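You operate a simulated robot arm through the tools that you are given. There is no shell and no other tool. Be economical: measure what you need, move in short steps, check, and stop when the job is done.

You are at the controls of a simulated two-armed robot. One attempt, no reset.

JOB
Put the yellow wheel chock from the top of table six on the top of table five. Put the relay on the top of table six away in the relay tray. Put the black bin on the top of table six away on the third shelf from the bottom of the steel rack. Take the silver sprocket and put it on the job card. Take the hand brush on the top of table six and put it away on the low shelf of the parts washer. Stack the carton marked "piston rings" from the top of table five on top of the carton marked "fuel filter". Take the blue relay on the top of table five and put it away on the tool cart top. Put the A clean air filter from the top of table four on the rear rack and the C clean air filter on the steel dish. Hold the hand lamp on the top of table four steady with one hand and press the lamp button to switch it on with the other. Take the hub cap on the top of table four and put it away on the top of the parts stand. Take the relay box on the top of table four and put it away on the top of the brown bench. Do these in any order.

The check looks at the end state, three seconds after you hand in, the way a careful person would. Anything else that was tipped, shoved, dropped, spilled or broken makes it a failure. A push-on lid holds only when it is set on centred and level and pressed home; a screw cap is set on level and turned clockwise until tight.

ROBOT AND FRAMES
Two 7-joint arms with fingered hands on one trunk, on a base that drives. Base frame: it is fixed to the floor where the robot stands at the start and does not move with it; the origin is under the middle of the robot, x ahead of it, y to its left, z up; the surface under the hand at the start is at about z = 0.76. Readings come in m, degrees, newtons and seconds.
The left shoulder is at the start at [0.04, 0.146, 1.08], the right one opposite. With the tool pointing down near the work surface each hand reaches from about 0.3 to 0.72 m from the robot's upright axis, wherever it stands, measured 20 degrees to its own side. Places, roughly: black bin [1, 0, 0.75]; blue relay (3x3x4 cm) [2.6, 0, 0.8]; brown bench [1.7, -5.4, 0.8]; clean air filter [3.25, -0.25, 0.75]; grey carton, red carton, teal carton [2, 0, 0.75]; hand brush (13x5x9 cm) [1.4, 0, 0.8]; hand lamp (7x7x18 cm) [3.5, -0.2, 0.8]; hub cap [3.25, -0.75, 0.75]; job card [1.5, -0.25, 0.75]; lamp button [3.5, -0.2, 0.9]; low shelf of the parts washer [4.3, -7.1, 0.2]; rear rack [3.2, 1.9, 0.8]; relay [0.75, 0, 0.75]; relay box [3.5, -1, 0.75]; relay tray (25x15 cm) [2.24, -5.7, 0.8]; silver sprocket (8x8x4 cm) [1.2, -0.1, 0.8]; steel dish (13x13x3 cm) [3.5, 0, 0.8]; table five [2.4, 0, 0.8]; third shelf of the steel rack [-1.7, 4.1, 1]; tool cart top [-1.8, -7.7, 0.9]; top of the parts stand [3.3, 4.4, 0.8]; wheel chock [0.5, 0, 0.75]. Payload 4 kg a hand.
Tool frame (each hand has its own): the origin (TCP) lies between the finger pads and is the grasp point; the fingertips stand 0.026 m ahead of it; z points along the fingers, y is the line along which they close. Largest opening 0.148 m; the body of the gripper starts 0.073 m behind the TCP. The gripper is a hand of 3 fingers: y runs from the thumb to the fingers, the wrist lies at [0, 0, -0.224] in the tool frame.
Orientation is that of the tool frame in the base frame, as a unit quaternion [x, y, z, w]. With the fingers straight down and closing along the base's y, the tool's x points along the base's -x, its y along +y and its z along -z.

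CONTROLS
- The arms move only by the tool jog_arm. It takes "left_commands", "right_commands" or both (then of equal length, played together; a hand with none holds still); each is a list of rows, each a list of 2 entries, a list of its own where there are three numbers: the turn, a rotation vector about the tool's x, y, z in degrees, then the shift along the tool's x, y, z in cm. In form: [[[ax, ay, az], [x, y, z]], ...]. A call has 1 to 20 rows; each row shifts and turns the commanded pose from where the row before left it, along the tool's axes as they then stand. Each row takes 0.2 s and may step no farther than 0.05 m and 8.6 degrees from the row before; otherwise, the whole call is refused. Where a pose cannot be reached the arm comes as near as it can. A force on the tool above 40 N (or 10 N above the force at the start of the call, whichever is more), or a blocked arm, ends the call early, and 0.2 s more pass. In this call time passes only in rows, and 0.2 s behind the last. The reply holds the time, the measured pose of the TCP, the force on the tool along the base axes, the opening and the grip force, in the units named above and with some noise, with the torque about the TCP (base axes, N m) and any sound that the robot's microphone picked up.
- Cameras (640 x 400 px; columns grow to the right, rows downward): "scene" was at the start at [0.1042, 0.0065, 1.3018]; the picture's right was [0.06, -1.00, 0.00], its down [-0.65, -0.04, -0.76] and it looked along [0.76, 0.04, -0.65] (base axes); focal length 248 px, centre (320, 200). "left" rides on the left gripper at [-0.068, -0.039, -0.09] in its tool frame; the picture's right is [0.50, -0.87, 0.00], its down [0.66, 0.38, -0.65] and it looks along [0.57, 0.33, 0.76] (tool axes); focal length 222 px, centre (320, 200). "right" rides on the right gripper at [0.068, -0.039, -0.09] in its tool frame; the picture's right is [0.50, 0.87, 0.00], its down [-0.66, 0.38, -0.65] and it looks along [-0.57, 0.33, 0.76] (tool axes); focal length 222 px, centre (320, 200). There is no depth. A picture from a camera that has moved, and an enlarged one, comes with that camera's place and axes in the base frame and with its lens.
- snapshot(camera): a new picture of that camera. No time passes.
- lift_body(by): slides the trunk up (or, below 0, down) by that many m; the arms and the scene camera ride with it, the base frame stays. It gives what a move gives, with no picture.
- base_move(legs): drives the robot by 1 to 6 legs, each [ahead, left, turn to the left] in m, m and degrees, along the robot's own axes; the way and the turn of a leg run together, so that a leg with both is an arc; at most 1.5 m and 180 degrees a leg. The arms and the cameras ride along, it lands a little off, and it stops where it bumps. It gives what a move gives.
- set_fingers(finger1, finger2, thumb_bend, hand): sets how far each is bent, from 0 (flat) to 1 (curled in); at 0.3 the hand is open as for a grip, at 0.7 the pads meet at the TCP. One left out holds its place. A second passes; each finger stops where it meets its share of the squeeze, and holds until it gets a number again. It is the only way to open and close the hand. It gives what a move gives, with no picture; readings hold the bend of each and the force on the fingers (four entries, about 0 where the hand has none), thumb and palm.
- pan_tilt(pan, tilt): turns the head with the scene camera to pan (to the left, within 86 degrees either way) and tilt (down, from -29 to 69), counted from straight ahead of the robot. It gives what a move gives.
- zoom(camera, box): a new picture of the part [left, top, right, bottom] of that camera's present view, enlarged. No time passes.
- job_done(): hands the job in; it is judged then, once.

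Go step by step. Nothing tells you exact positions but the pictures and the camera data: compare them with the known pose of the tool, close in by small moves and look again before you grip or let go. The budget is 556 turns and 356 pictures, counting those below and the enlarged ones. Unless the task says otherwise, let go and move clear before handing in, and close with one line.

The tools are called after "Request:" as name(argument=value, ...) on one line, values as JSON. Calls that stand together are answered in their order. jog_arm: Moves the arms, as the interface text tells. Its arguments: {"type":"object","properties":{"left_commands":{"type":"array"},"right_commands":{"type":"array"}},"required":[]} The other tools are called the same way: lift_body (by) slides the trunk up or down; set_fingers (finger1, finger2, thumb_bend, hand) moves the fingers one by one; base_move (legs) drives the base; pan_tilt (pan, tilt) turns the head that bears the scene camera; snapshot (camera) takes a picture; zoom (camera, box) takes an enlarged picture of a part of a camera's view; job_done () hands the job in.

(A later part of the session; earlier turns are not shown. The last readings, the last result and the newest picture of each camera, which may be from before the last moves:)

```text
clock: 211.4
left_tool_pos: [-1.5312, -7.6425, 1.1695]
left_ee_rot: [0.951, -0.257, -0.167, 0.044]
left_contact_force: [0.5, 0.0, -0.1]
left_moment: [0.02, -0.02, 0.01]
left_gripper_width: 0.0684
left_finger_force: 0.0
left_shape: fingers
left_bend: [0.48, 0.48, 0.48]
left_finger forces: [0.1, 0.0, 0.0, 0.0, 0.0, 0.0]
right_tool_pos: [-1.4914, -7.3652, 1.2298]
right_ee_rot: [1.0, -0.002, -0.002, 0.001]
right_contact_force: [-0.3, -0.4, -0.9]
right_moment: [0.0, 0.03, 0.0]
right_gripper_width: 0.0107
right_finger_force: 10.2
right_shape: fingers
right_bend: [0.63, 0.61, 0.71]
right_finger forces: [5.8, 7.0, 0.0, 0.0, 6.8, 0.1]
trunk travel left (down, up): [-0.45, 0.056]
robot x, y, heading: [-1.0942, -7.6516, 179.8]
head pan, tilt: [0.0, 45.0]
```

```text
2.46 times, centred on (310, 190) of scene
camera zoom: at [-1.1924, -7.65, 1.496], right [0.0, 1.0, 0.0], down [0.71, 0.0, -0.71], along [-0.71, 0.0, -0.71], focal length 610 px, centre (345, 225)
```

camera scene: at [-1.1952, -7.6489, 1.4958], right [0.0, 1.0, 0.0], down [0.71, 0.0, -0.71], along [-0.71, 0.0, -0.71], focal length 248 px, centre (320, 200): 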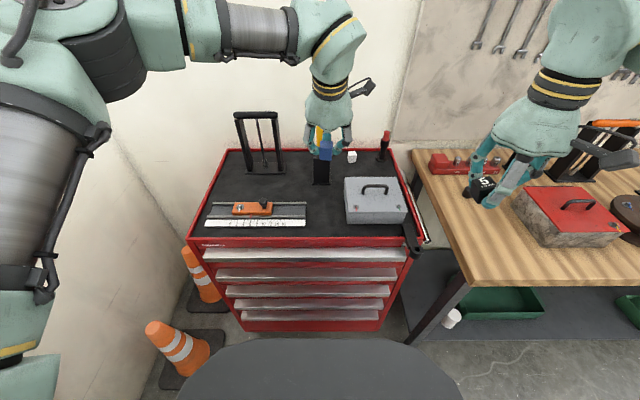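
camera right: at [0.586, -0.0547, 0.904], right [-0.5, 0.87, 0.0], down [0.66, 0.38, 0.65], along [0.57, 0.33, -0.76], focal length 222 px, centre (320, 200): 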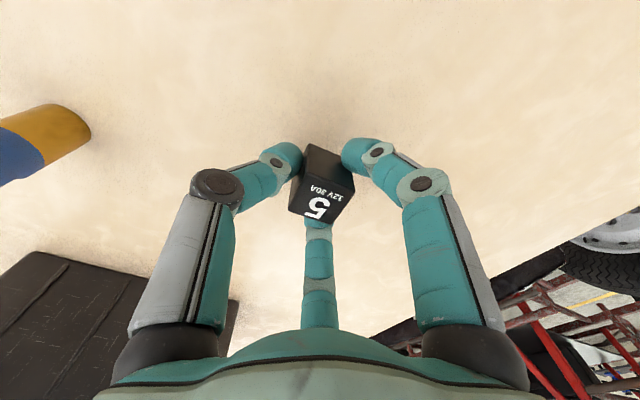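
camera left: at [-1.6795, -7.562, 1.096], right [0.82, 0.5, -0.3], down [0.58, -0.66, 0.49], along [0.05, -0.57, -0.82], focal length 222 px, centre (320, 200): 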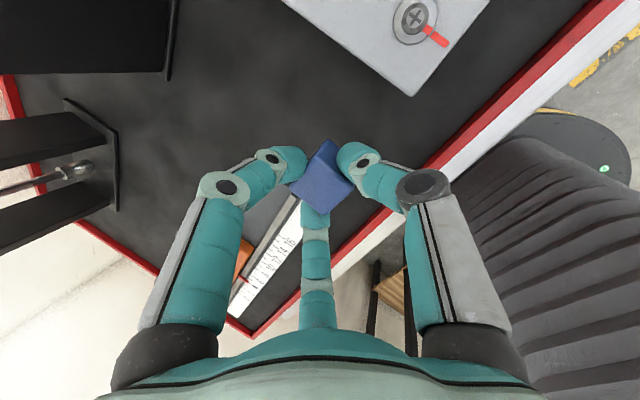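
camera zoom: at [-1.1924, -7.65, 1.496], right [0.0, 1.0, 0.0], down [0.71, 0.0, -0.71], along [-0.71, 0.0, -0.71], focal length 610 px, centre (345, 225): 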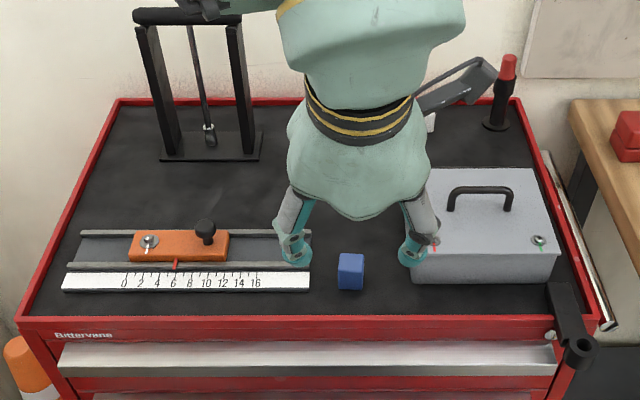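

Blue relay placed. Backing out and heading east along the south aisle to the brown bench.

Request:
base_move(legs=[[-0.4, 0, 0], [0, -0.8, 0], [0, 0, 180], [0.8, 0, 0]])

Request:
lift_body(by=-0.1)

Request:
pan_tilt(pan=15, tilt=25)

Request:
snapshot(camera="scene")

```text
clock: 229.0
left_tool_pos: [0.552, -6.9094, 1.1689]
left_ee_rot: [0.273, 0.946, 0.042, 0.168]
left_contact_force: [-0.6, -0.9, 0.6]
left_moment: [-0.03, -0.06, 0.01]
left_gripper_width: 0.0684
left_finger_force: 0.0
left_shape: fingers
left_bend: [0.48, 0.48, 0.48]
left_finger forces: [0.1, 0.0, 0.0, 0.0, 0.1, 0.0]
right_tool_pos: [0.5029, -7.1835, 1.2294]
right_ee_rot: [0.019, 1.0, 0.001, 0.001]
right_contact_force: [-0.2, 0.5, -1.0]
right_moment: [0.04, 0.0, 0.0]
right_gripper_width: 0.0107
right_finger_force: 9.8
right_shape: fingers
right_bend: [0.63, 0.62, 0.71]
right_finger forces: [5.6, 6.9, 0.1, 0.0, 6.8, 0.0]
trunk travel left (down, up): [-0.45, 0.056]
robot x, y, heading: [0.1151, -6.8806, -2.2]
head pan, tilt: [0.0, 45.0]
```

```text
clock: 230.3
left_tool_pos: [0.5536, -6.9092, 1.0677]
left_ee_rot: [0.274, 0.946, 0.041, 0.169]
left_contact_force: [-0.6, 0.7, 0.0]
left_moment: [0.0, -0.01, 0.03]
left_gripper_width: 0.0683
left_finger_force: 0.1
left_shape: fingers
left_bend: [0.48, 0.48, 0.48]
left_finger forces: [0.0, 0.0, 0.0, 0.0, 0.0, 0.1]
right_tool_pos: [0.503, -7.1833, 1.1286]
right_ee_rot: [0.019, 1.0, 0.0, 0.0]
right_contact_force: [-0.2, 0.3, 0.0]
right_moment: [0.0, 0.01, 0.04]
right_gripper_width: 0.0108
right_finger_force: 10.1
right_shape: fingers
right_bend: [0.63, 0.62, 0.71]
right_finger forces: [5.6, 6.9, 0.0, 0.0, 6.8, 0.0]
trunk travel left (down, up): [-0.35, 0.156]
robot x, y, heading: [0.1122, -6.8845, -2.5]
head pan, tilt: [0.0, 45.0]
```

```text
clock: 231.2
left_tool_pos: [0.553, -6.9099, 1.0675]
left_ee_rot: [0.273, 0.946, 0.042, 0.169]
left_contact_force: [0.1, 0.9, -1.3]
left_moment: [-0.02, 0.01, 0.0]
left_gripper_width: 0.0685
left_finger_force: 0.0
left_shape: fingers
left_bend: [0.48, 0.48, 0.48]
left_finger forces: [0.1, 0.1, 0.0, 0.1, 0.1, 0.0]
right_tool_pos: [0.5024, -7.1838, 1.1285]
right_ee_rot: [0.019, 1.0, 0.001, 0.0]
right_contact_force: [0.3, -0.3, -0.4]
right_moment: [0.02, 0.02, 0.0]
right_gripper_width: 0.0105
right_finger_force: 9.5
right_shape: fingers
right_bend: [0.63, 0.62, 0.71]
right_finger forces: [5.6, 6.9, 0.1, 0.1, 6.9, 0.0]
trunk travel left (down, up): [-0.35, 0.156]
robot x, y, heading: [0.1136, -6.8828, -2.1]
head pan, tilt: [15.0, 25.0]
```

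```text
265 pictures are left
camera scene: at [0.2223, -6.8621, 1.4253], right [0.22, -0.98, 0.0], down [-0.41, -0.09, -0.91], along [0.88, 0.2, -0.42], focal length 248 px, centre (320, 200)
```

scene: 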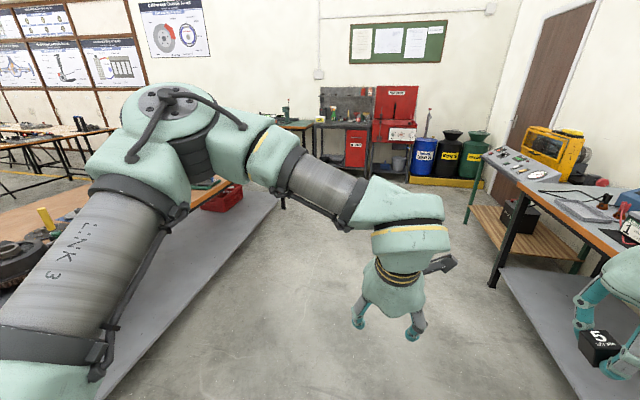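

The parts washer is the red unit at the far end; its low shelf is under the red tub. Driving on to x≈2.2 and turning to face the bench.

Request:
base_move(legs=[[0, 0, 2.2], [1.1, 0, 0], [1.0, 0, 0], [0, 0, 90]])

Request:
pan_tilt(pan=0, tilt=30)

Request:
snapshot(camera="scene")

Request:
pan_tilt(pan=-75, tilt=30)

Request:
snapshot(camera="scene")

```text
clock: 245.8
left_tool_pos: [2.2351, -6.4616, 1.0678]
left_ee_rot: [-0.481, 0.859, 0.149, 0.088]
left_contact_force: [-0.7, -0.6, -0.1]
left_moment: [0.01, -0.02, 0.04]
left_gripper_width: 0.0684
left_finger_force: 0.1
left_shape: fingers
left_bend: [0.48, 0.48, 0.48]
left_finger forces: [0.0, 0.1, 0.0, 0.0, 0.1, 0.0]
right_tool_pos: [2.5093, -6.5076, 1.1278]
right_ee_rot: [-0.697, 0.717, 0.0, 0.0]
right_contact_force: [0.0, -0.2, -0.5]
right_moment: [-0.03, -0.01, 0.02]
right_gripper_width: 0.0102
right_finger_force: 10.1
right_shape: fingers
right_bend: [0.63, 0.62, 0.71]
right_finger forces: [5.6, 6.9, 0.0, 0.1, 6.8, 0.0]
trunk travel left (down, up): [-0.35, 0.156]
robot x, y, heading: [2.2118, -6.9025, 88.4]
head pan, tilt: [15.0, 25.0]
```

```text
clock: 246.6
left_tool_pos: [2.2344, -6.4616, 1.068]
left_ee_rot: [-0.481, 0.86, 0.148, 0.089]
left_contact_force: [0.0, -0.7, -0.7]
left_moment: [-0.02, 0.01, -0.01]
left_gripper_width: 0.0684
left_finger_force: 0.0
left_shape: fingers
left_bend: [0.48, 0.48, 0.48]
left_finger forces: [0.1, 0.1, 0.1, 0.0, 0.0, 0.0]
right_tool_pos: [2.5098, -6.5086, 1.1286]
right_ee_rot: [-0.698, 0.716, 0.0, 0.001]
right_contact_force: [0.2, 0.0, -0.1]
right_moment: [0.0, -0.02, 0.0]
right_gripper_width: 0.0101
right_finger_force: 9.7
right_shape: fingers
right_bend: [0.63, 0.62, 0.71]
right_finger forces: [5.5, 7.0, 0.0, 0.2, 6.8, 0.0]
trunk travel left (down, up): [-0.35, 0.156]
robot x, y, heading: [2.2164, -6.9071, 88.6]
head pan, tilt: [0.0, 30.0]
```

```text
264 pictures are left
camera scene: at [2.217, -6.7895, 1.4174], right [1.0, -0.03, 0.0], down [-0.01, -0.5, -0.87], along [0.02, 0.87, -0.5], focal length 248 px, centre (320, 200)
```

scene: 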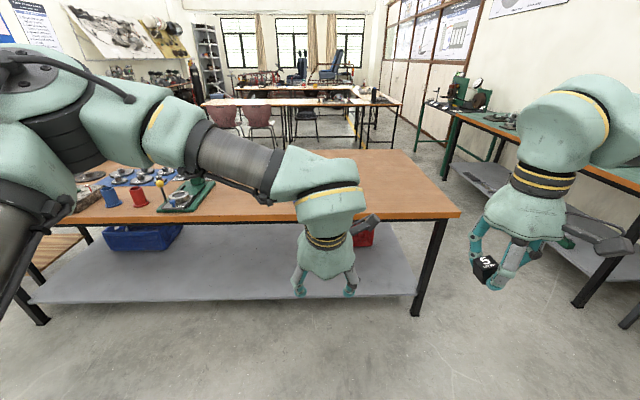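

```text
clock: 248.1
left_tool_pos: [2.2362, -6.4617, 1.0677]
left_ee_rot: [-0.48, 0.86, 0.15, 0.089]
left_contact_force: [0.4, -0.3, 0.9]
left_moment: [-0.02, 0.03, 0.01]
left_gripper_width: 0.0684
left_finger_force: 0.0
left_shape: fingers
left_bend: [0.48, 0.48, 0.48]
left_finger forces: [0.0, 0.0, 0.1, 0.0, 0.1, 0.1]
right_tool_pos: [2.5087, -6.5068, 1.1283]
right_ee_rot: [-0.698, 0.716, 0.001, -0.001]
right_contact_force: [-0.1, 0.1, -0.6]
right_moment: [-0.01, -0.01, 0.02]
right_gripper_width: 0.0103
right_finger_force: 9.7
right_shape: fingers
right_bend: [0.63, 0.62, 0.71]
right_finger forces: [5.5, 6.9, 0.0, 0.1, 6.9, 0.0]
trunk travel left (down, up): [-0.35, 0.156]
robot x, y, heading: [2.2185, -6.8992, 88.5]
head pan, tilt: [-75.0, 30.0]
```

```text
263 pictures are left
camera scene: at [2.3027, -6.8587, 1.4174], right [0.23, -0.97, 0.0], down [-0.49, -0.12, -0.87], along [0.84, 0.2, -0.5], focal length 248 px, centre (320, 200)
```

scene: 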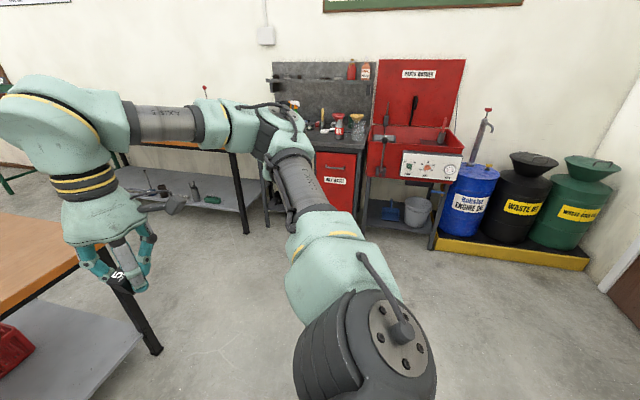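

Washer seen: low open shelf with bucket under the red tub. Now forward to the brown bench edge (y≈-5.86).

Request:
base_move(legs=[[0.6, 0.1, 1.5]])

Request:
pan_tilt(pan=0, tilt=45)

Request:
snapshot(camera="scene")

```text
clock: 251.5
left_tool_pos: [2.1505, -5.8557, 1.0677]
left_ee_rot: [-0.482, 0.859, 0.149, 0.088]
left_contact_force: [-0.1, 0.2, 0.6]
left_moment: [-0.04, 0.02, -0.01]
left_gripper_width: 0.0685
left_finger_force: 0.0
left_shape: fingers
left_bend: [0.48, 0.48, 0.48]
left_finger forces: [0.1, 0.0, 0.1, 0.0, 0.1, 0.1]
right_tool_pos: [2.4251, -5.9019, 1.1287]
right_ee_rot: [-0.699, 0.715, 0.001, 0.0]
right_contact_force: [0.0, -0.1, -1.1]
right_moment: [0.01, -0.01, 0.03]
right_gripper_width: 0.0104
right_finger_force: 9.9
right_shape: fingers
right_bend: [0.63, 0.62, 0.71]
right_finger forces: [5.5, 6.9, 0.0, 0.1, 6.8, 0.0]
trunk travel left (down, up): [-0.35, 0.156]
robot x, y, heading: [2.1302, -6.2942, 88.7]
head pan, tilt: [-75.0, 30.0]
```

```text
clock: 253.0
left_tool_pos: [2.1487, -5.8553, 1.0677]
left_ee_rot: [-0.483, 0.858, 0.149, 0.088]
left_contact_force: [0.8, 0.1, -0.4]
left_moment: [0.02, -0.03, 0.01]
left_gripper_width: 0.0684
left_finger_force: 0.1
left_shape: fingers
left_bend: [0.48, 0.48, 0.48]
left_finger forces: [0.0, 0.0, 0.1, 0.0, 0.0, 0.1]
right_tool_pos: [2.4254, -5.9004, 1.1285]
right_ee_rot: [-0.7, 0.715, 0.001, 0.0]
right_contact_force: [0.3, -0.2, -0.1]
right_moment: [0.0, 0.02, 0.04]
right_gripper_width: 0.0102
right_finger_force: 9.7
right_shape: fingers
right_bend: [0.63, 0.62, 0.71]
right_finger forces: [5.5, 6.9, 0.0, 0.0, 6.6, 0.1]
trunk travel left (down, up): [-0.35, 0.156]
robot x, y, heading: [2.1312, -6.2995, 88.7]
head pan, tilt: [0.0, 45.0]
```

```text
262 pictures are left
camera scene: at [2.1335, -6.1927, 1.3948], right [1.0, -0.02, 0.0], down [-0.02, -0.71, -0.71], along [0.02, 0.71, -0.71], focal length 248 px, centre (320, 200)
```

scene: 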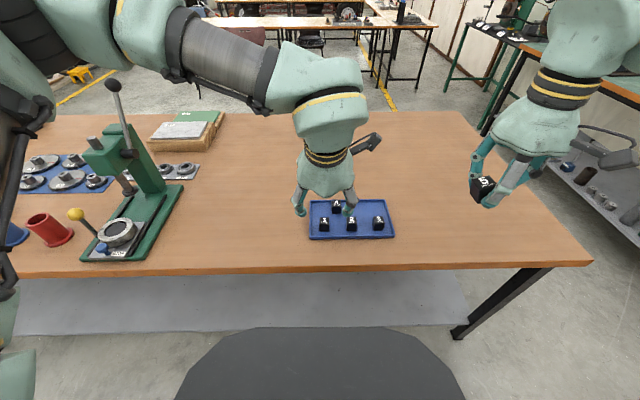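

The blue relay tray with 4 relays is right there. Moving the left hand out of the way and zooming.

Request:
jog_arm(left_commands=[[[0, 0, 0], [3.7, 1.2, -0.85]], [[0, 0, 0], [3.7, 1.2, -0.85]], [[0, 0, 0], [3.7, 1.2, -0.85]], [[0, 0, 0], [3.7, 1.2, -0.85]], [[0, 0, 0], [3.7, 1.2, -0.85]]])

Request:
zoom(camera="scene", box=[290, 180, 420, 260])

```text
clock: 254.2
left_tool_pos: [2.0208, -5.9522, 1.0794]
left_ee_rot: [-0.482, 0.859, 0.149, 0.088]
left_contact_force: [0.2, -0.6, 0.2]
left_moment: [-0.02, 0.01, 0.0]
left_gripper_width: 0.0686
left_finger_force: 0.0
left_shape: fingers
left_bend: [0.48, 0.48, 0.48]
left_finger forces: [0.1, 0.0, 0.0, 0.0, 0.0, 0.0]
left hand out of reach, approached as far as the arm can: row 4, 5
right_tool_pos: [2.4248, -5.901, 1.1288]
right_ee_rot: [-0.7, 0.714, 0.0, 0.001]
right_contact_force: [0.0, -0.5, 0.0]
right_moment: [-0.01, -0.04, -0.03]
right_gripper_width: 0.01
right_finger_force: 9.5
right_shape: fingers
right_bend: [0.63, 0.62, 0.71]
right_finger forces: [5.5, 6.9, 0.0, 0.1, 6.8, 0.0]
trunk travel left (down, up): [-0.35, 0.156]
robot x, y, heading: [2.1267, -6.2987, 88.7]
head pan, tilt: [0.0, 45.0]
```

```text
4.92 times, centred on (355, 220) of scene
camera zoom: at [2.133, -6.1931, 1.3948], right [1.0, -0.02, 0.0], down [-0.02, -0.71, -0.71], along [0.02, 0.71, -0.71], focal length 1220 px, centre (148, 102)
```

zoom: 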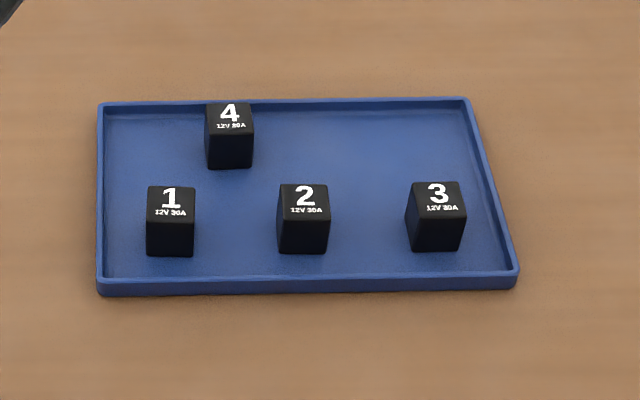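

The tray has a free place in its back row. I'll move the right hand over about (2.303,-5.65).

Request:
jog_arm(right_commands=[[[0, 0, 0], [-4.13, 2.13, 0]], [[0, 0, 0], [-4.13, 2.13, 0]], [[0, 0, 0], [-4.13, 2.13, 0]], [[0, 0, 0], [-4.13, 2.13, 0]], [[0, 0, 0], [-4.13, 2.13, 0]], [[0, 0, 0], [-4.13, 2.13, 0]], [[0, 0, 0], [0, 0, 4.5]], [[0, 0, 0], [0, 0, 4.5]], [[0, 0, 0], [0, 0, 4.5]], [[0, 0, 0], [0, 0, 4.5]]])

Request:
snapshot(camera="right")

Request:
zoom(camera="scene", box=[280, 150, 440, 260])

```text
clock: 256.4
left_tool_pos: [2.0236, -5.9504, 1.079]
left_ee_rot: [-0.482, 0.859, 0.149, 0.087]
left_contact_force: [1.4, -0.1, 0.6]
left_moment: [0.01, 0.04, -0.03]
left_gripper_width: 0.0684
left_finger_force: 0.1
left_shape: fingers
left_bend: [0.48, 0.48, 0.48]
left_finger forces: [0.0, 0.0, 0.0, 0.0, 0.0, 0.1]
right_tool_pos: [2.3023, -5.6497, 0.9469]
right_ee_rot: [-0.699, 0.715, 0.0, 0.0]
right_contact_force: [0.4, 0.1, 0.0]
right_moment: [-0.01, 0.0, -0.04]
right_gripper_width: 0.0098
right_finger_force: 9.7
right_shape: fingers
right_bend: [0.64, 0.62, 0.71]
right_finger forces: [5.6, 6.9, 0.1, 0.0, 6.5, 0.0]
trunk travel left (down, up): [-0.35, 0.156]
robot x, y, heading: [2.1317, -6.2969, 88.5]
head pan, tilt: [0.0, 45.0]
```

```text
260 pictures are left
camera right: at [2.3416, -5.7175, 1.0377], right [-0.88, -0.48, 0.0], down [-0.36, 0.66, 0.65], along [-0.32, 0.57, -0.76], focal length 222 px, centre (320, 200)
```

right: 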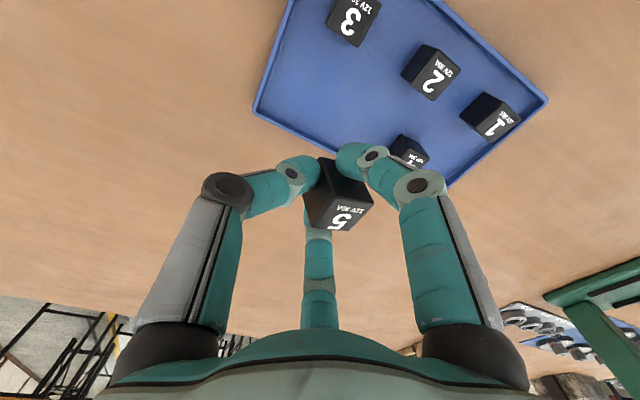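

```text
3.64 times, centred on (360, 205) of scene
camera zoom: at [2.1346, -6.1918, 1.3947], right [1.0, -0.02, 0.0], down [-0.02, -0.71, -0.71], along [0.02, 0.71, -0.71], focal length 901 px, centre (174, 182)
```

zoom: 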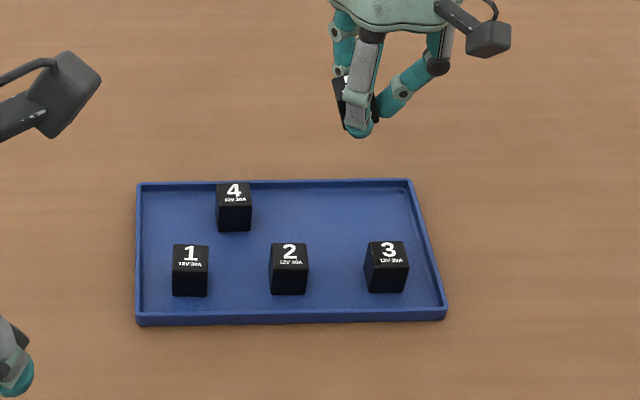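

Adjusting slightly back (away from the tray's rear wall) and lowering.

Request:
jog_arm(right_commands=[[[0, 0, 0], [1.5, 0.5, 0]], [[0, 0, 0], [0, 0, 4]], [[0, 0, 0], [0, 0, 4]]])

Request:
snapshot(camera="right")

Request:
zoom(camera="scene", box=[300, 170, 420, 250])

```text
clock: 257.2
left_tool_pos: [2.0218, -5.9516, 1.0781]
left_ee_rot: [-0.483, 0.859, 0.148, 0.088]
left_contact_force: [0.4, 0.7, 0.5]
left_moment: [0.01, -0.01, 0.02]
left_gripper_width: 0.0685
left_finger_force: 0.1
left_shape: fingers
left_bend: [0.48, 0.48, 0.48]
left_finger forces: [0.0, 0.1, 0.0, 0.1, 0.0, 0.0]
right_tool_pos: [2.2973, -5.6616, 0.8669]
right_ee_rot: [-0.7, 0.714, 0.001, 0.0]
right_contact_force: [-0.6, 0.4, -0.6]
right_moment: [-0.03, 0.02, -0.04]
right_gripper_width: 0.0098
right_finger_force: 9.7
right_shape: fingers
right_bend: [0.64, 0.62, 0.71]
right_finger forces: [5.5, 7.0, 0.0, 0.0, 6.4, 0.0]
trunk travel left (down, up): [-0.35, 0.156]
robot x, y, heading: [2.1276, -6.2938, 88.9]
head pan, tilt: [0.0, 45.0]
```

```text
258 pictures are left
camera right: at [2.3361, -5.7301, 0.9567], right [-0.88, -0.48, 0.0], down [-0.36, 0.66, 0.65], along [-0.32, 0.57, -0.76], focal length 222 px, centre (320, 200)
```

right: 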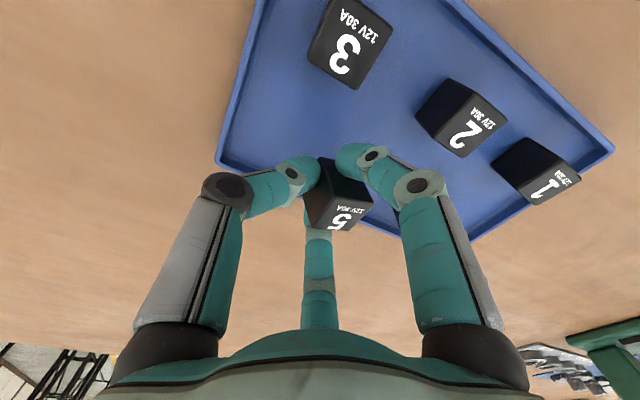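

```text
5.00 times, centred on (360, 210) of scene
camera zoom: at [2.133, -6.1918, 1.3947], right [1.0, -0.02, 0.0], down [-0.02, -0.71, -0.71], along [0.02, 0.71, -0.71], focal length 1240 px, centre (120, 150)
```

zoom: 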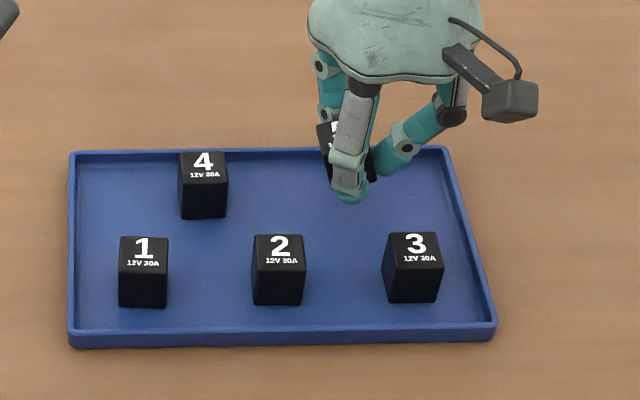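

Request:
jog_arm(right_commands=[[[0, 0, 0], [0.4, 0, 1.2]], [[0, 0, 0], [0, 0, 0.6]], [[0, 0, 0], [0, 0, 0.5]], [[0, 0, 0], [0, 0, 0.4]]])

Request:
zoom(camera="scene", box=[300, 170, 420, 250])

```text
clock: 258.2
left_tool_pos: [2.0218, -5.9522, 1.0782]
left_ee_rot: [-0.482, 0.859, 0.148, 0.086]
left_contact_force: [0.4, -0.8, -0.4]
left_moment: [-0.02, 0.01, -0.03]
left_gripper_width: 0.0688
left_finger_force: 0.1
left_shape: fingers
left_bend: [0.48, 0.48, 0.48]
left_finger forces: [0.0, 0.1, 0.0, 0.0, 0.1, 0.0]
right_tool_pos: [2.2968, -5.6679, 0.8418]
right_ee_rot: [-0.7, 0.714, 0.001, -0.001]
right_contact_force: [0.5, 0.4, -1.1]
right_moment: [0.02, 0.02, 0.0]
right_gripper_width: 0.0097
right_finger_force: 9.4
right_shape: fingers
right_bend: [0.64, 0.62, 0.71]
right_finger forces: [5.6, 6.9, 0.1, 0.0, 6.4, 0.0]
trunk travel left (down, up): [-0.35, 0.156]
robot x, y, heading: [2.1312, -6.2995, 88.5]
head pan, tilt: [0.0, 45.0]
```

```text
5.00 times, centred on (360, 210) of scene
camera zoom: at [2.1334, -6.1923, 1.3947], right [1.0, -0.02, 0.0], down [-0.02, -0.71, -0.71], along [0.02, 0.71, -0.71], focal length 1240 px, centre (120, 150)
```

zoom: 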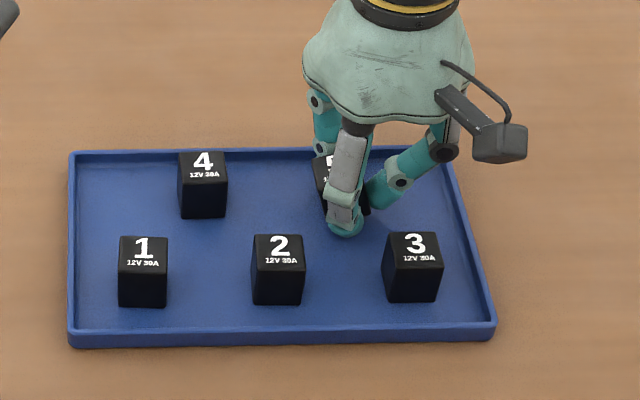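

Request:
jog_arm(right_commands=[[[0, 0, 0], [0, 0, 0.4]], [[0, 0, 0], [0, 0, 0.4]], [[0, 0, 0], [0, 0, 0.3]]])

Request:
zoom(camera="scene", box=[300, 170, 420, 250])

```text
clock: 259.0
left_tool_pos: [2.0211, -5.9545, 1.0796]
left_ee_rot: [-0.483, 0.858, 0.15, 0.089]
left_contact_force: [0.1, -0.4, -0.1]
left_moment: [-0.03, 0.02, -0.02]
left_gripper_width: 0.0683
left_finger_force: 0.0
left_shape: fingers
left_bend: [0.48, 0.48, 0.48]
left_finger forces: [0.1, 0.1, 0.0, 0.0, 0.1, 0.1]
right_tool_pos: [2.2961, -5.6695, 0.8353]
right_ee_rot: [-0.7, 0.714, 0.004, 0.002]
right_contact_force: [0.9, 2.7, 23.8]
right_moment: [0.36, 0.27, -0.02]
right_gripper_width: 0.0094
right_finger_force: 22.3
right_shape: fingers
right_bend: [0.64, 0.61, 0.68]
right_finger forces: [10.2, 26.2, 0.0, 0.0, 8.9, 0.0]
trunk travel left (down, up): [-0.35, 0.156]
robot x, y, heading: [2.1292, -6.2982, 88.8]
head pan, tilt: [0.0, 45.0]
```

```text
5.00 times, centred on (360, 210) of scene
camera zoom: at [2.1325, -6.1959, 1.3952], right [1.0, -0.02, 0.0], down [-0.02, -0.71, -0.71], along [0.02, 0.71, -0.71], focal length 1240 px, centre (120, 150)
```

zoom: 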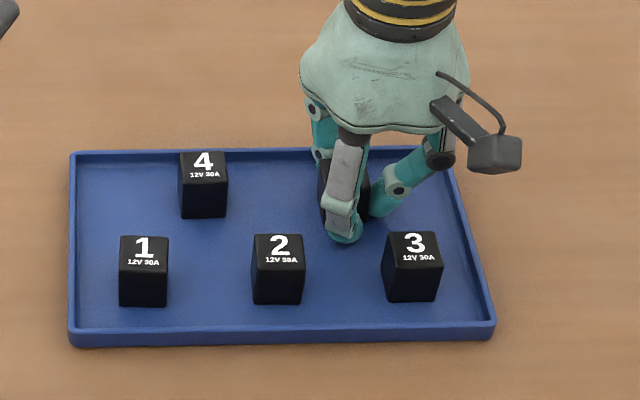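

Contact. Easing up 4 mm, opening a little, rising.

Request:
jog_arm(right_commands=[[[0, 0, 0], [0, 0, -0.6]]])

Request:
set_fingers(hand="right", finger1=0.55, finger2=0.55, thumb_bend=0.55)

Request:
jog_arm(right_commands=[[[0, 0, 0], [0, 0, -2]], [[0, 0, 0], [0, 0, -4]], [[0, 0, 0], [0, 0, -4]], [[0, 0, 0], [0, 0, -4]]])

Request:
zoom(camera="scene", box=[280, 150, 440, 260])

```text
clock: 259.4
left_tool_pos: [2.0224, -5.9529, 1.0783]
left_ee_rot: [-0.484, 0.858, 0.149, 0.087]
left_contact_force: [0.2, 0.0, -0.5]
left_moment: [-0.02, -0.05, 0.02]
left_gripper_width: 0.0684
left_finger_force: 0.1
left_shape: fingers
left_bend: [0.48, 0.48, 0.48]
left_finger forces: [0.0, 0.0, 0.0, 0.1, 0.1, 0.0]
right_tool_pos: [2.2958, -5.6696, 0.8362]
right_ee_rot: [-0.7, 0.714, -0.001, -0.001]
right_contact_force: [-0.7, 1.7, 9.0]
right_moment: [0.2, 0.12, -0.03]
right_gripper_width: 0.0093
right_finger_force: 13.2
right_shape: fingers
right_bend: [0.64, 0.61, 0.69]
right_finger forces: [6.6, 14.7, 0.0, 0.0, 6.1, 0.0]
trunk travel left (down, up): [-0.35, 0.156]
robot x, y, heading: [2.1305, -6.2936, 88.7]
head pan, tilt: [0.0, 45.0]
```

```text
clock: 260.4
left_tool_pos: [2.0228, -5.953, 1.0794]
left_ee_rot: [-0.483, 0.859, 0.149, 0.087]
left_contact_force: [0.0, 0.5, 0.5]
left_moment: [-0.04, -0.01, 0.02]
left_gripper_width: 0.0685
left_finger_force: 0.0
left_shape: fingers
left_bend: [0.48, 0.48, 0.48]
left_finger forces: [0.0, 0.0, 0.0, 0.0, 0.0, 0.0]
right_tool_pos: [2.2954, -5.6702, 0.8382]
right_ee_rot: [-0.699, 0.715, 0.001, 0.0]
right_contact_force: [0.7, -1.6, 13.0]
right_moment: [-0.08, -0.06, -0.04]
right_gripper_width: 0.0395
right_finger_force: 6.7
right_shape: fingers
right_bend: [0.57, 0.56, 0.56]
right_finger forces: [4.6, 3.3, 0.1, 0.0, 5.1, 0.0]
trunk travel left (down, up): [-0.35, 0.156]
robot x, y, heading: [2.13, -6.2965, 88.7]
head pan, tilt: [0.0, 45.0]
```

```text
clock: 261.4
left_tool_pos: [2.0222, -5.9529, 1.0792]
left_ee_rot: [-0.483, 0.859, 0.148, 0.088]
left_contact_force: [0.5, -0.3, 0.5]
left_moment: [0.03, -0.02, 0.0]
left_gripper_width: 0.0684
left_finger_force: 0.1
left_shape: fingers
left_bend: [0.48, 0.48, 0.48]
left_finger forces: [0.0, 0.0, 0.1, 0.1, 0.0, 0.1]
right_tool_pos: [2.2962, -5.6707, 0.9779]
right_ee_rot: [-0.699, 0.715, 0.0, 0.0]
right_contact_force: [-0.5, -0.3, -0.4]
right_moment: [0.02, 0.0, -0.01]
right_gripper_width: 0.045
right_finger_force: 0.1
right_shape: fingers
right_bend: [0.55, 0.55, 0.55]
right_finger forces: [0.0, 0.1, 0.1, 0.0, 0.0, 0.0]
trunk travel left (down, up): [-0.35, 0.156]
robot x, y, heading: [2.1269, -6.2988, 88.7]
head pan, tilt: [0.0, 45.0]
```

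```text
3.64 times, centred on (360, 205) of scene
camera zoom: at [2.1329, -6.1934, 1.3948], right [1.0, -0.02, 0.0], down [-0.02, -0.71, -0.71], along [0.02, 0.71, -0.71], focal length 901 px, centre (174, 182)
```

zoom: 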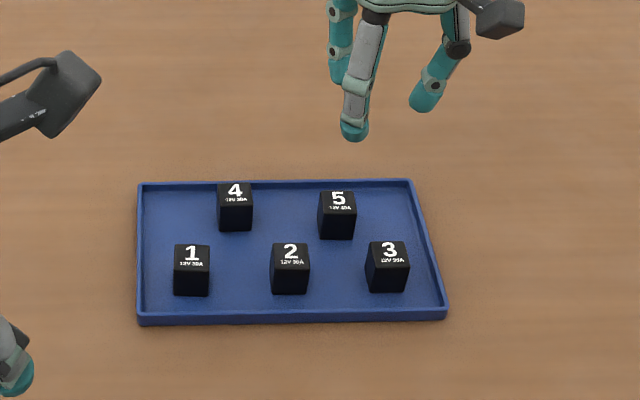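

Relay 5 sits properly in the tray. Retracting the right hand and returning via the west passage to table four.

Request:
jog_arm(right_commands=[[[0, 0, 0], [3.5, 0, -2]], [[0, 0, 0], [3.5, 0, -2]], [[0, 0, 0], [3.5, 0, -2]], [[0, 0, 0], [3.5, 0, -2]], [[0, 0, 0], [3.5, -2, -1]], [[0, 0, 0], [3.5, -2, -1]]])

Request:
base_move(legs=[[-0.6, 0, 0], [0, 0, 91.3], [1.4, 0, 0], [1.35, 0, 0]])

```text
clock: 262.8
left_tool_pos: [2.0227, -5.9521, 1.0791]
left_ee_rot: [-0.482, 0.859, 0.149, 0.088]
left_contact_force: [0.0, -0.6, 0.1]
left_moment: [0.01, 0.05, 0.03]
left_gripper_width: 0.0683
left_finger_force: 0.0
left_shape: fingers
left_bend: [0.48, 0.48, 0.48]
left_finger forces: [0.0, 0.1, 0.0, 0.0, 0.1, 0.0]
right_tool_pos: [2.3338, -5.8802, 1.078]
right_ee_rot: [-0.7, 0.714, 0.001, 0.0]
right_contact_force: [0.2, 0.5, -0.4]
right_moment: [0.02, 0.05, 0.0]
right_gripper_width: 0.0452
right_finger_force: 0.1
right_shape: fingers
right_bend: [0.55, 0.55, 0.55]
right_finger forces: [0.0, 0.0, 0.0, 0.0, 0.0, 0.0]
trunk travel left (down, up): [-0.35, 0.156]
robot x, y, heading: [2.1318, -6.2965, 88.9]
head pan, tilt: [0.0, 45.0]
```

```text
clock: 283.0
left_tool_pos: [-0.9593, -6.9943, 1.0776]
left_ee_rot: [0.949, -0.263, -0.168, 0.043]
left_contact_force: [-0.1, -0.7, -0.4]
left_moment: [0.0, 0.01, 0.01]
left_gripper_width: 0.0686
left_finger_force: 0.1
left_shape: fingers
left_bend: [0.48, 0.48, 0.48]
left_finger forces: [0.0, 0.0, 0.0, 0.0, 0.0, 0.1]
right_tool_pos: [-1.0346, -6.6849, 1.0777]
right_ee_rot: [1.0, -0.008, 0.0, 0.001]
right_contact_force: [0.5, -0.1, -0.6]
right_moment: [0.02, 0.03, 0.02]
right_gripper_width: 0.0451
right_finger_force: 0.0
right_shape: fingers
right_bend: [0.55, 0.55, 0.55]
right_finger forces: [0.0, 0.0, 0.1, 0.0, 0.0, 0.0]
trunk travel left (down, up): [-0.35, 0.156]
robot x, y, heading: [-0.6129, -6.8858, 178.9]
head pan, tilt: [0.0, 45.0]
```

Request:
base_move(legs=[[0, 0, -88.9], [1.5, 0, 0], [1.3, 0, 0]])

```text
clock: 300.3
left_tool_pos: [-0.83, -3.7519, 1.0789]
left_ee_rot: [-0.514, 0.84, 0.152, 0.082]
left_contact_force: [-0.5, 0.4, -0.3]
left_moment: [0.04, -0.01, -0.02]
left_gripper_width: 0.0686
left_finger_force: 0.1
left_shape: fingers
left_bend: [0.48, 0.48, 0.48]
left_finger forces: [0.0, 0.1, 0.0, 0.1, 0.0, 0.0]
right_tool_pos: [-0.5274, -3.6553, 1.0772]
right_ee_rot: [0.725, -0.688, 0.0, 0.0]
right_contact_force: [0.7, -0.5, 0.0]
right_moment: [0.01, -0.02, -0.01]
right_gripper_width: 0.0452
right_finger_force: 0.1
right_shape: fingers
right_bend: [0.55, 0.55, 0.55]
right_finger forces: [0.0, 0.0, 0.1, 0.0, 0.0, 0.0]
trunk travel left (down, up): [-0.35, 0.156]
robot x, y, heading: [-0.6969, -4.0837, 92.7]
head pan, tilt: [0.0, 45.0]
```

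Request:
base_move(legs=[[0, 0, -4.5], [1.5, 0, 0], [1.5, 0, 0], [0, 0, -88.5], [1.3, 0, 0]])

Request:
pan_tilt(pan=0, tilt=20)

Request:
snapshot(camera="scene")

```text
clock: 325.3
left_tool_pos: [1.062, -1.0394, 1.0791]
left_ee_rot: [0.288, 0.942, 0.04, 0.167]
left_contact_force: [0.3, -0.2, 0.1]
left_moment: [-0.02, -0.02, -0.04]
left_gripper_width: 0.0684
left_finger_force: 0.1
left_shape: fingers
left_bend: [0.48, 0.48, 0.48]
left_finger forces: [0.1, 0.1, 0.1, 0.0, 0.0, 0.0]
right_tool_pos: [1.1216, -1.3533, 1.0771]
right_ee_rot: [0.034, 0.999, 0.001, 0.0]
right_contact_force: [0.1, -0.7, 0.1]
right_moment: [-0.03, -0.04, 0.03]
right_gripper_width: 0.0451
right_finger_force: 0.1
right_shape: fingers
right_bend: [0.55, 0.55, 0.55]
right_finger forces: [0.0, 0.0, 0.0, 0.1, 0.0, 0.0]
trunk travel left (down, up): [-0.35, 0.156]
robot x, y, heading: [0.712, -1.1315, -3.9]
head pan, tilt: [0.0, 45.0]
```

```text
clock: 326.1
left_tool_pos: [1.063, -1.0397, 1.0777]
left_ee_rot: [0.287, 0.942, 0.039, 0.168]
left_contact_force: [0.1, 0.2, 0.3]
left_moment: [0.04, 0.0, 0.0]
left_gripper_width: 0.0684
left_finger_force: 0.0
left_shape: fingers
left_bend: [0.48, 0.48, 0.48]
left_finger forces: [0.0, 0.0, 0.1, 0.0, 0.0, 0.0]
right_tool_pos: [1.1229, -1.3522, 1.0764]
right_ee_rot: [0.033, 0.999, 0.001, 0.0]
right_contact_force: [0.4, 0.4, -0.4]
right_moment: [-0.02, -0.02, 0.03]
right_gripper_width: 0.0455
right_finger_force: 0.1
right_shape: fingers
right_bend: [0.55, 0.55, 0.55]
right_finger forces: [0.0, 0.0, 0.0, 0.0, 0.0, 0.0]
trunk travel left (down, up): [-0.35, 0.156]
robot x, y, heading: [0.7116, -1.1312, -3.7]
head pan, tilt: [0.0, 20.0]
```

```text
253 pictures are left
camera scene: at [0.8263, -1.139, 1.4334], right [-0.07, -1.0, 0.0], down [-0.34, 0.02, -0.94], along [0.94, -0.06, -0.34], focal length 248 px, centre (320, 200)
```

scene: 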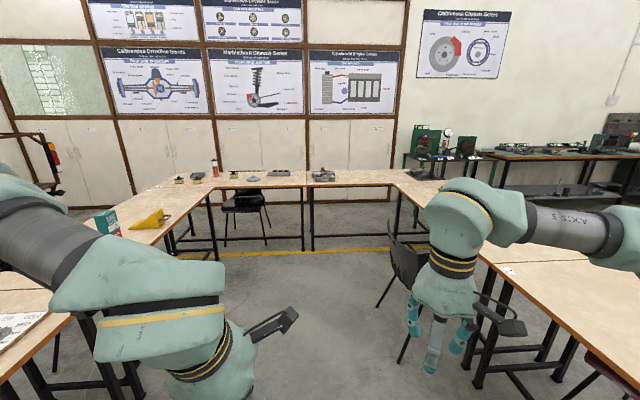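

I see table four ahead with its objects. Driving to about (2.55, -0.75) facing east.

Request:
base_move(legs=[[0, 0, 3.8], [1.4, 0, 0], [0.45, 0.3, 0]])

Request:
pan_tilt(pan=20, tilt=35)

Request:
snapshot(camera="scene")

Request:
pan_tilt(pan=-20, tilt=35)

Request:
snapshot(camera="scene")

```text
clock: 336.4
left_tool_pos: [2.926, -0.7238, 1.0783]
left_ee_rot: [0.255, 0.951, 0.045, 0.166]
left_contact_force: [-0.3, 0.0, -0.1]
left_moment: [0.0, 0.0, -0.01]
left_gripper_width: 0.0682
left_finger_force: 0.1
left_shape: fingers
left_bend: [0.48, 0.48, 0.48]
left_finger forces: [0.0, 0.0, 0.0, 0.0, 0.1, 0.0]
right_tool_pos: [3.0057, -1.0322, 1.0773]
right_ee_rot: [-0.001, 1.0, 0.001, 0.001]
right_contact_force: [0.1, 0.3, -0.4]
right_moment: [-0.02, 0.01, 0.01]
right_gripper_width: 0.0452
right_finger_force: 0.0
right_shape: fingers
right_bend: [0.55, 0.55, 0.55]
right_finger forces: [0.0, 0.0, 0.1, 0.1, 0.0, 0.1]
trunk travel left (down, up): [-0.35, 0.156]
robot x, y, heading: [2.5808, -0.8429, -0.0]
head pan, tilt: [0.0, 20.0]
```

```text
clock: 337.2
left_tool_pos: [2.9252, -0.7237, 1.0787]
left_ee_rot: [0.255, 0.951, 0.045, 0.167]
left_contact_force: [-0.5, 0.1, 0.3]
left_moment: [0.0, 0.0, -0.02]
left_gripper_width: 0.0683
left_finger_force: 0.0
left_shape: fingers
left_bend: [0.48, 0.48, 0.48]
left_finger forces: [0.1, 0.1, 0.0, 0.0, 0.1, 0.0]
right_tool_pos: [3.0046, -1.0315, 1.0778]
right_ee_rot: [-0.002, 1.0, 0.0, 0.0]
right_contact_force: [-0.5, 0.0, -0.1]
right_moment: [-0.01, -0.02, -0.01]
right_gripper_width: 0.0451
right_finger_force: 0.1
right_shape: fingers
right_bend: [0.55, 0.55, 0.55]
right_finger forces: [0.1, 0.0, 0.0, 0.0, 0.0, 0.0]
trunk travel left (down, up): [-0.35, 0.156]
robot x, y, heading: [2.585, -0.8403, 0.1]
head pan, tilt: [20.0, 35.0]
```

```text
252 pictures are left
camera scene: at [2.6861, -0.8089, 1.4096], right [0.34, -0.94, 0.0], down [-0.54, -0.2, -0.82], along [0.77, 0.28, -0.57], focal length 248 px, centre (320, 200)
```

scene: 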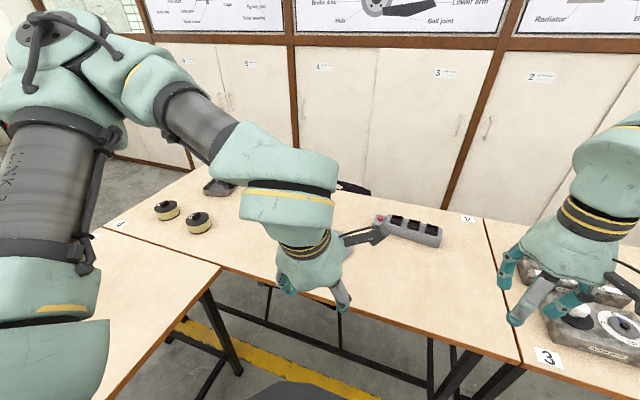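

```text
clock: 338.3
left_tool_pos: [2.9251, -0.724, 1.0784]
left_ee_rot: [0.256, 0.951, 0.045, 0.166]
left_contact_force: [-0.2, -0.3, 0.7]
left_moment: [0.03, -0.03, -0.03]
left_gripper_width: 0.0684
left_finger_force: 0.0
left_shape: fingers
left_bend: [0.48, 0.48, 0.48]
left_finger forces: [0.0, 0.0, 0.0, 0.1, 0.0, 0.1]
right_tool_pos: [3.0047, -1.0313, 1.0771]
right_ee_rot: [0.0, 1.0, 0.0, 0.0]
right_contact_force: [-0.9, -0.4, -0.7]
right_moment: [0.0, -0.02, 0.0]
right_gripper_width: 0.0451
right_finger_force: 0.0
right_shape: fingers
right_bend: [0.55, 0.55, 0.55]
right_finger forces: [0.1, 0.1, 0.0, 0.0, 0.0, 0.0]
trunk travel left (down, up): [-0.35, 0.156]
robot x, y, heading: [2.5809, -0.8412, -0.0]
head pan, tilt: [-20.0, 35.0]
```

```text
251 pictures are left
camera scene: at [2.686, -0.869, 1.4096], right [-0.34, -0.94, 0.0], down [-0.54, 0.2, -0.82], along [0.77, -0.28, -0.57], focal length 248 px, centre (320, 200)
```

scene: 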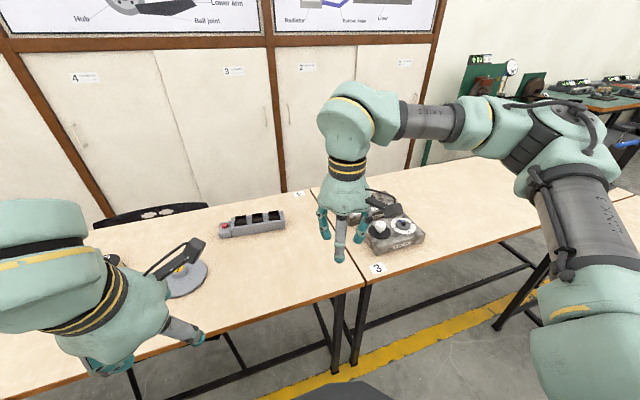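

The relay box is near (3.47,-0.87); lamp, filters and dish will need the east aisle later. I'll move in and take the relay box with the right hand.

Request:
zoom(camera="scene", box=[190, 180, 330, 270])

Request:
base_move(legs=[[0.11, 0.12, 0]])

Request:
pan_tilt(pan=-10, tilt=40)

Request:
snapshot(camera="scene")

```text
4.44 times, centred on (260, 225) of scene
camera zoom: at [2.686, -0.869, 1.4096], right [-0.34, -0.94, 0.0], down [-0.54, 0.2, -0.82], along [0.77, -0.28, -0.57], focal length 1102 px, centre (587, 89)
```

zoom: 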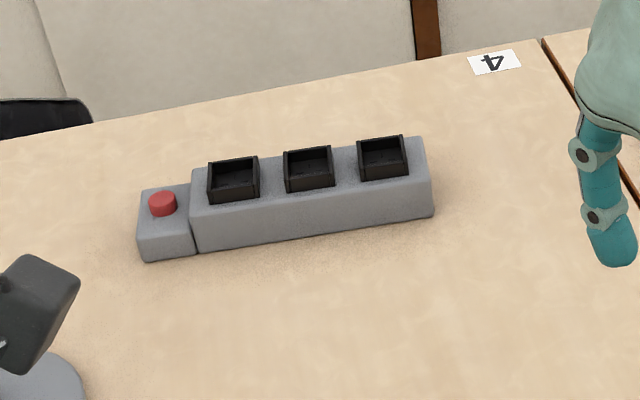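

```text
clock: 339.7
left_tool_pos: [3.0328, -0.6088, 1.0785]
left_ee_rot: [0.257, 0.951, 0.046, 0.167]
left_contact_force: [-0.7, -0.1, -0.2]
left_moment: [0.03, 0.02, -0.01]
left_gripper_width: 0.0684
left_finger_force: 0.1
left_shape: fingers
left_bend: [0.48, 0.48, 0.48]
left_finger forces: [0.1, 0.1, 0.0, 0.0, 0.0, 0.0]
right_tool_pos: [3.1122, -0.917, 1.0776]
right_ee_rot: [0.001, 1.0, 0.0, 0.002]
right_contact_force: [0.4, 0.7, 0.3]
right_moment: [-0.01, 0.0, -0.01]
right_gripper_width: 0.0451
right_finger_force: 0.1
right_shape: fingers
right_bend: [0.55, 0.55, 0.55]
right_finger forces: [0.0, 0.0, 0.0, 0.1, 0.0, 0.0]
trunk travel left (down, up): [-0.35, 0.156]
robot x, y, heading: [2.6925, -0.7218, -0.0]
head pan, tilt: [-20.0, 35.0]
```

```text
clock: 340.4
left_tool_pos: [3.0339, -0.6078, 1.0791]
left_ee_rot: [0.257, 0.951, 0.043, 0.167]
left_contact_force: [0.2, 0.1, -0.7]
left_moment: [-0.03, -0.03, 0.01]
left_gripper_width: 0.0685
left_finger_force: 0.2
left_shape: fingers
left_bend: [0.48, 0.48, 0.48]
left_finger forces: [0.0, 0.0, 0.1, 0.1, 0.1, 0.0]
right_tool_pos: [3.1132, -0.9154, 1.0767]
right_ee_rot: [0.001, 1.0, -0.001, 0.0]
right_contact_force: [-0.4, 0.1, -0.1]
right_moment: [-0.04, -0.02, 0.02]
right_gripper_width: 0.0451
right_finger_force: 0.1
right_shape: fingers
right_bend: [0.55, 0.55, 0.55]
right_finger forces: [0.0, 0.0, 0.0, 0.0, 0.0, 0.0]
trunk travel left (down, up): [-0.35, 0.156]
robot x, y, heading: [2.691, -0.7249, 0.1]
head pan, tilt: [-10.0, 40.0]
```

```text
249 pictures are left
camera scene: at [2.7959, -0.7365, 1.402], right [-0.18, -0.98, 0.0], down [-0.63, 0.11, -0.77], along [0.75, -0.14, -0.64], focal length 248 px, centre (320, 200)
```

scene: 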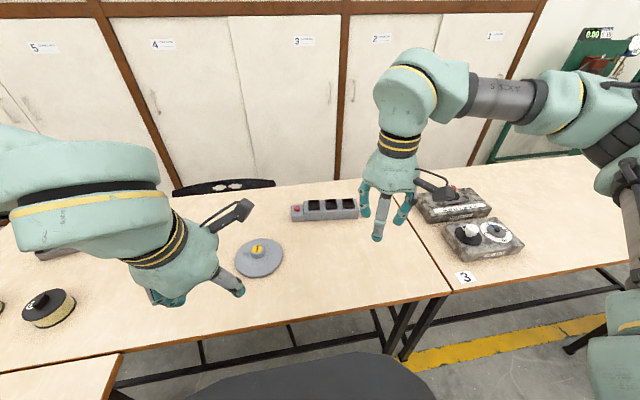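

Lowering the trunk, edging forward 2 cm, and turning the right hand so thumb goes on the far side of the box.

Request:
lift_body(by=-0.16)

Request:
base_move(legs=[[0.022, 0, 0]])

Request:
set_fingers(hand="right", finger1=0.3, finger2=0.3, thumb_bend=0.25)

Request:
jog_arm(right_commands=[[[0, 0, -8.4], [0, 0, 0]], [[0, 0, -8.4], [0, 0, 0]], [[0, 0, -8.4], [0, 0, 0]], [[0, 0, -8.4], [0, 0, 0]], [[0, 0, -8.4], [0, 0, 0]], [[0, 0, -8.4], [0, 0, 0]], [[0, 0, -8.4], [0, 0, 0]], [[0, 0, -8.4], [0, 0, 0]], [[0, 0, -8.4], [0, 0, 0]], [[0, 0, -8.4], [0, 0, 0]], [[7.5, 0, 0], [0, 0, 0]], [[7.5, 0, 0], [0, 0, 0]]])

Request:
snapshot(camera="scene")

```text
clock: 342.2
left_tool_pos: [3.0328, -0.6063, 0.9199]
left_ee_rot: [0.257, 0.951, 0.045, 0.167]
left_contact_force: [0.9, -0.3, -1.3]
left_moment: [-0.04, 0.01, -0.01]
left_gripper_width: 0.0685
left_finger_force: 0.0
left_shape: fingers
left_bend: [0.48, 0.48, 0.48]
left_finger forces: [0.0, 0.1, 0.0, 0.0, 0.1, 0.0]
right_tool_pos: [3.1123, -0.9161, 0.9187]
right_ee_rot: [0.001, 1.0, -0.001, 0.001]
right_contact_force: [-0.3, 0.0, -0.3]
right_moment: [-0.03, 0.0, -0.01]
right_gripper_width: 0.0452
right_finger_force: 0.0
right_shape: fingers
right_bend: [0.55, 0.55, 0.55]
right_finger forces: [0.0, 0.0, 0.0, 0.0, 0.0, 0.1]
trunk travel left (down, up): [-0.19, 0.316]
robot x, y, heading: [2.6925, -0.7228, 0.0]
head pan, tilt: [-10.0, 40.0]
```

```text
clock: 343.0
left_tool_pos: [3.0534, -0.6078, 0.9209]
left_ee_rot: [0.256, 0.951, 0.045, 0.167]
left_contact_force: [-0.3, -0.1, 0.1]
left_moment: [-0.01, -0.03, 0.03]
left_gripper_width: 0.0683
left_finger_force: 0.0
left_shape: fingers
left_bend: [0.48, 0.48, 0.48]
left_finger forces: [0.1, 0.0, 0.0, 0.0, 0.0, 0.1]
right_tool_pos: [3.132, -0.9163, 0.9193]
right_ee_rot: [0.001, 1.0, 0.0, 0.001]
right_contact_force: [-0.8, -0.1, -0.9]
right_moment: [-0.02, -0.02, -0.03]
right_gripper_width: 0.045
right_finger_force: 0.0
right_shape: fingers
right_bend: [0.55, 0.55, 0.55]
right_finger forces: [0.1, 0.0, 0.0, 0.1, 0.0, 0.0]
trunk travel left (down, up): [-0.19, 0.316]
robot x, y, heading: [2.715, -0.7265, -0.4]
head pan, tilt: [-10.0, 40.0]
```

```text
clock: 344.0
left_tool_pos: [3.054, -0.6074, 0.9204]
left_ee_rot: [0.257, 0.951, 0.044, 0.166]
left_contact_force: [0.1, 0.5, 0.4]
left_moment: [-0.02, -0.04, 0.02]
left_gripper_width: 0.0682
left_finger_force: 0.1
left_shape: fingers
left_bend: [0.48, 0.48, 0.48]
left_finger forces: [0.0, 0.0, 0.0, 0.0, 0.1, 0.0]
right_tool_pos: [3.1327, -0.9156, 0.9182]
right_ee_rot: [0.001, 1.0, 0.002, 0.001]
right_contact_force: [0.1, 0.3, 0.2]
right_moment: [-0.01, 0.0, 0.01]
right_gripper_width: 0.1315
right_finger_force: 0.0
right_shape: fingers
right_bend: [0.3, 0.3, 0.25]
right_finger forces: [0.1, 0.0, 0.0, 0.1, 0.0, 0.1]
trunk travel left (down, up): [-0.19, 0.316]
robot x, y, heading: [2.711, -0.7276, -0.2]
head pan, tilt: [-10.0, 40.0]
```

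```text
clock: 346.6
left_tool_pos: [3.0547, -0.6082, 0.9206]
left_ee_rot: [0.257, 0.951, 0.045, 0.167]
left_contact_force: [-0.2, -0.5, -0.2]
left_moment: [0.01, 0.04, 0.01]
left_gripper_width: 0.0684
left_finger_force: 0.1
left_shape: fingers
left_bend: [0.48, 0.48, 0.48]
left_finger forces: [0.1, 0.0, 0.0, 0.0, 0.1, 0.0]
right_tool_pos: [3.1337, -0.9156, 0.9183]
right_ee_rot: [-0.662, 0.737, -0.098, 0.088]
right_contact_force: [0.3, -1.3, -0.4]
right_moment: [0.01, -0.02, -0.04]
right_gripper_width: 0.1317
right_finger_force: 0.1
right_shape: fingers
right_bend: [0.3, 0.3, 0.25]
right_finger forces: [0.1, 0.0, 0.0, 0.0, 0.0, 0.0]
trunk travel left (down, up): [-0.19, 0.316]
robot x, y, heading: [2.7134, -0.7252, -0.1]
head pan, tilt: [-10.0, 40.0]
```

```text
248 pictures are left
camera scene: at [2.8156, -0.7372, 1.2433], right [-0.18, -0.98, 0.0], down [-0.63, 0.11, -0.77], along [0.75, -0.14, -0.64], focal length 248 px, centre (320, 200)
```

scene: 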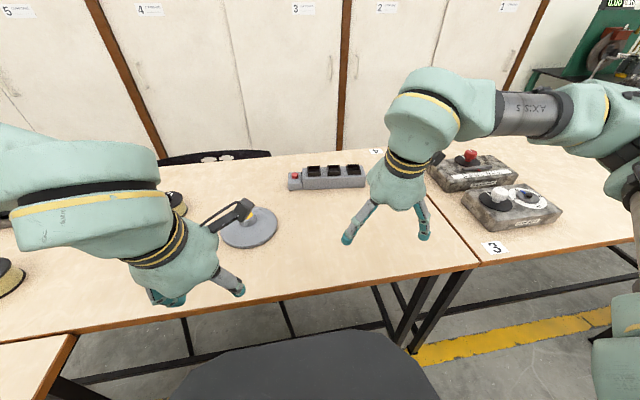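

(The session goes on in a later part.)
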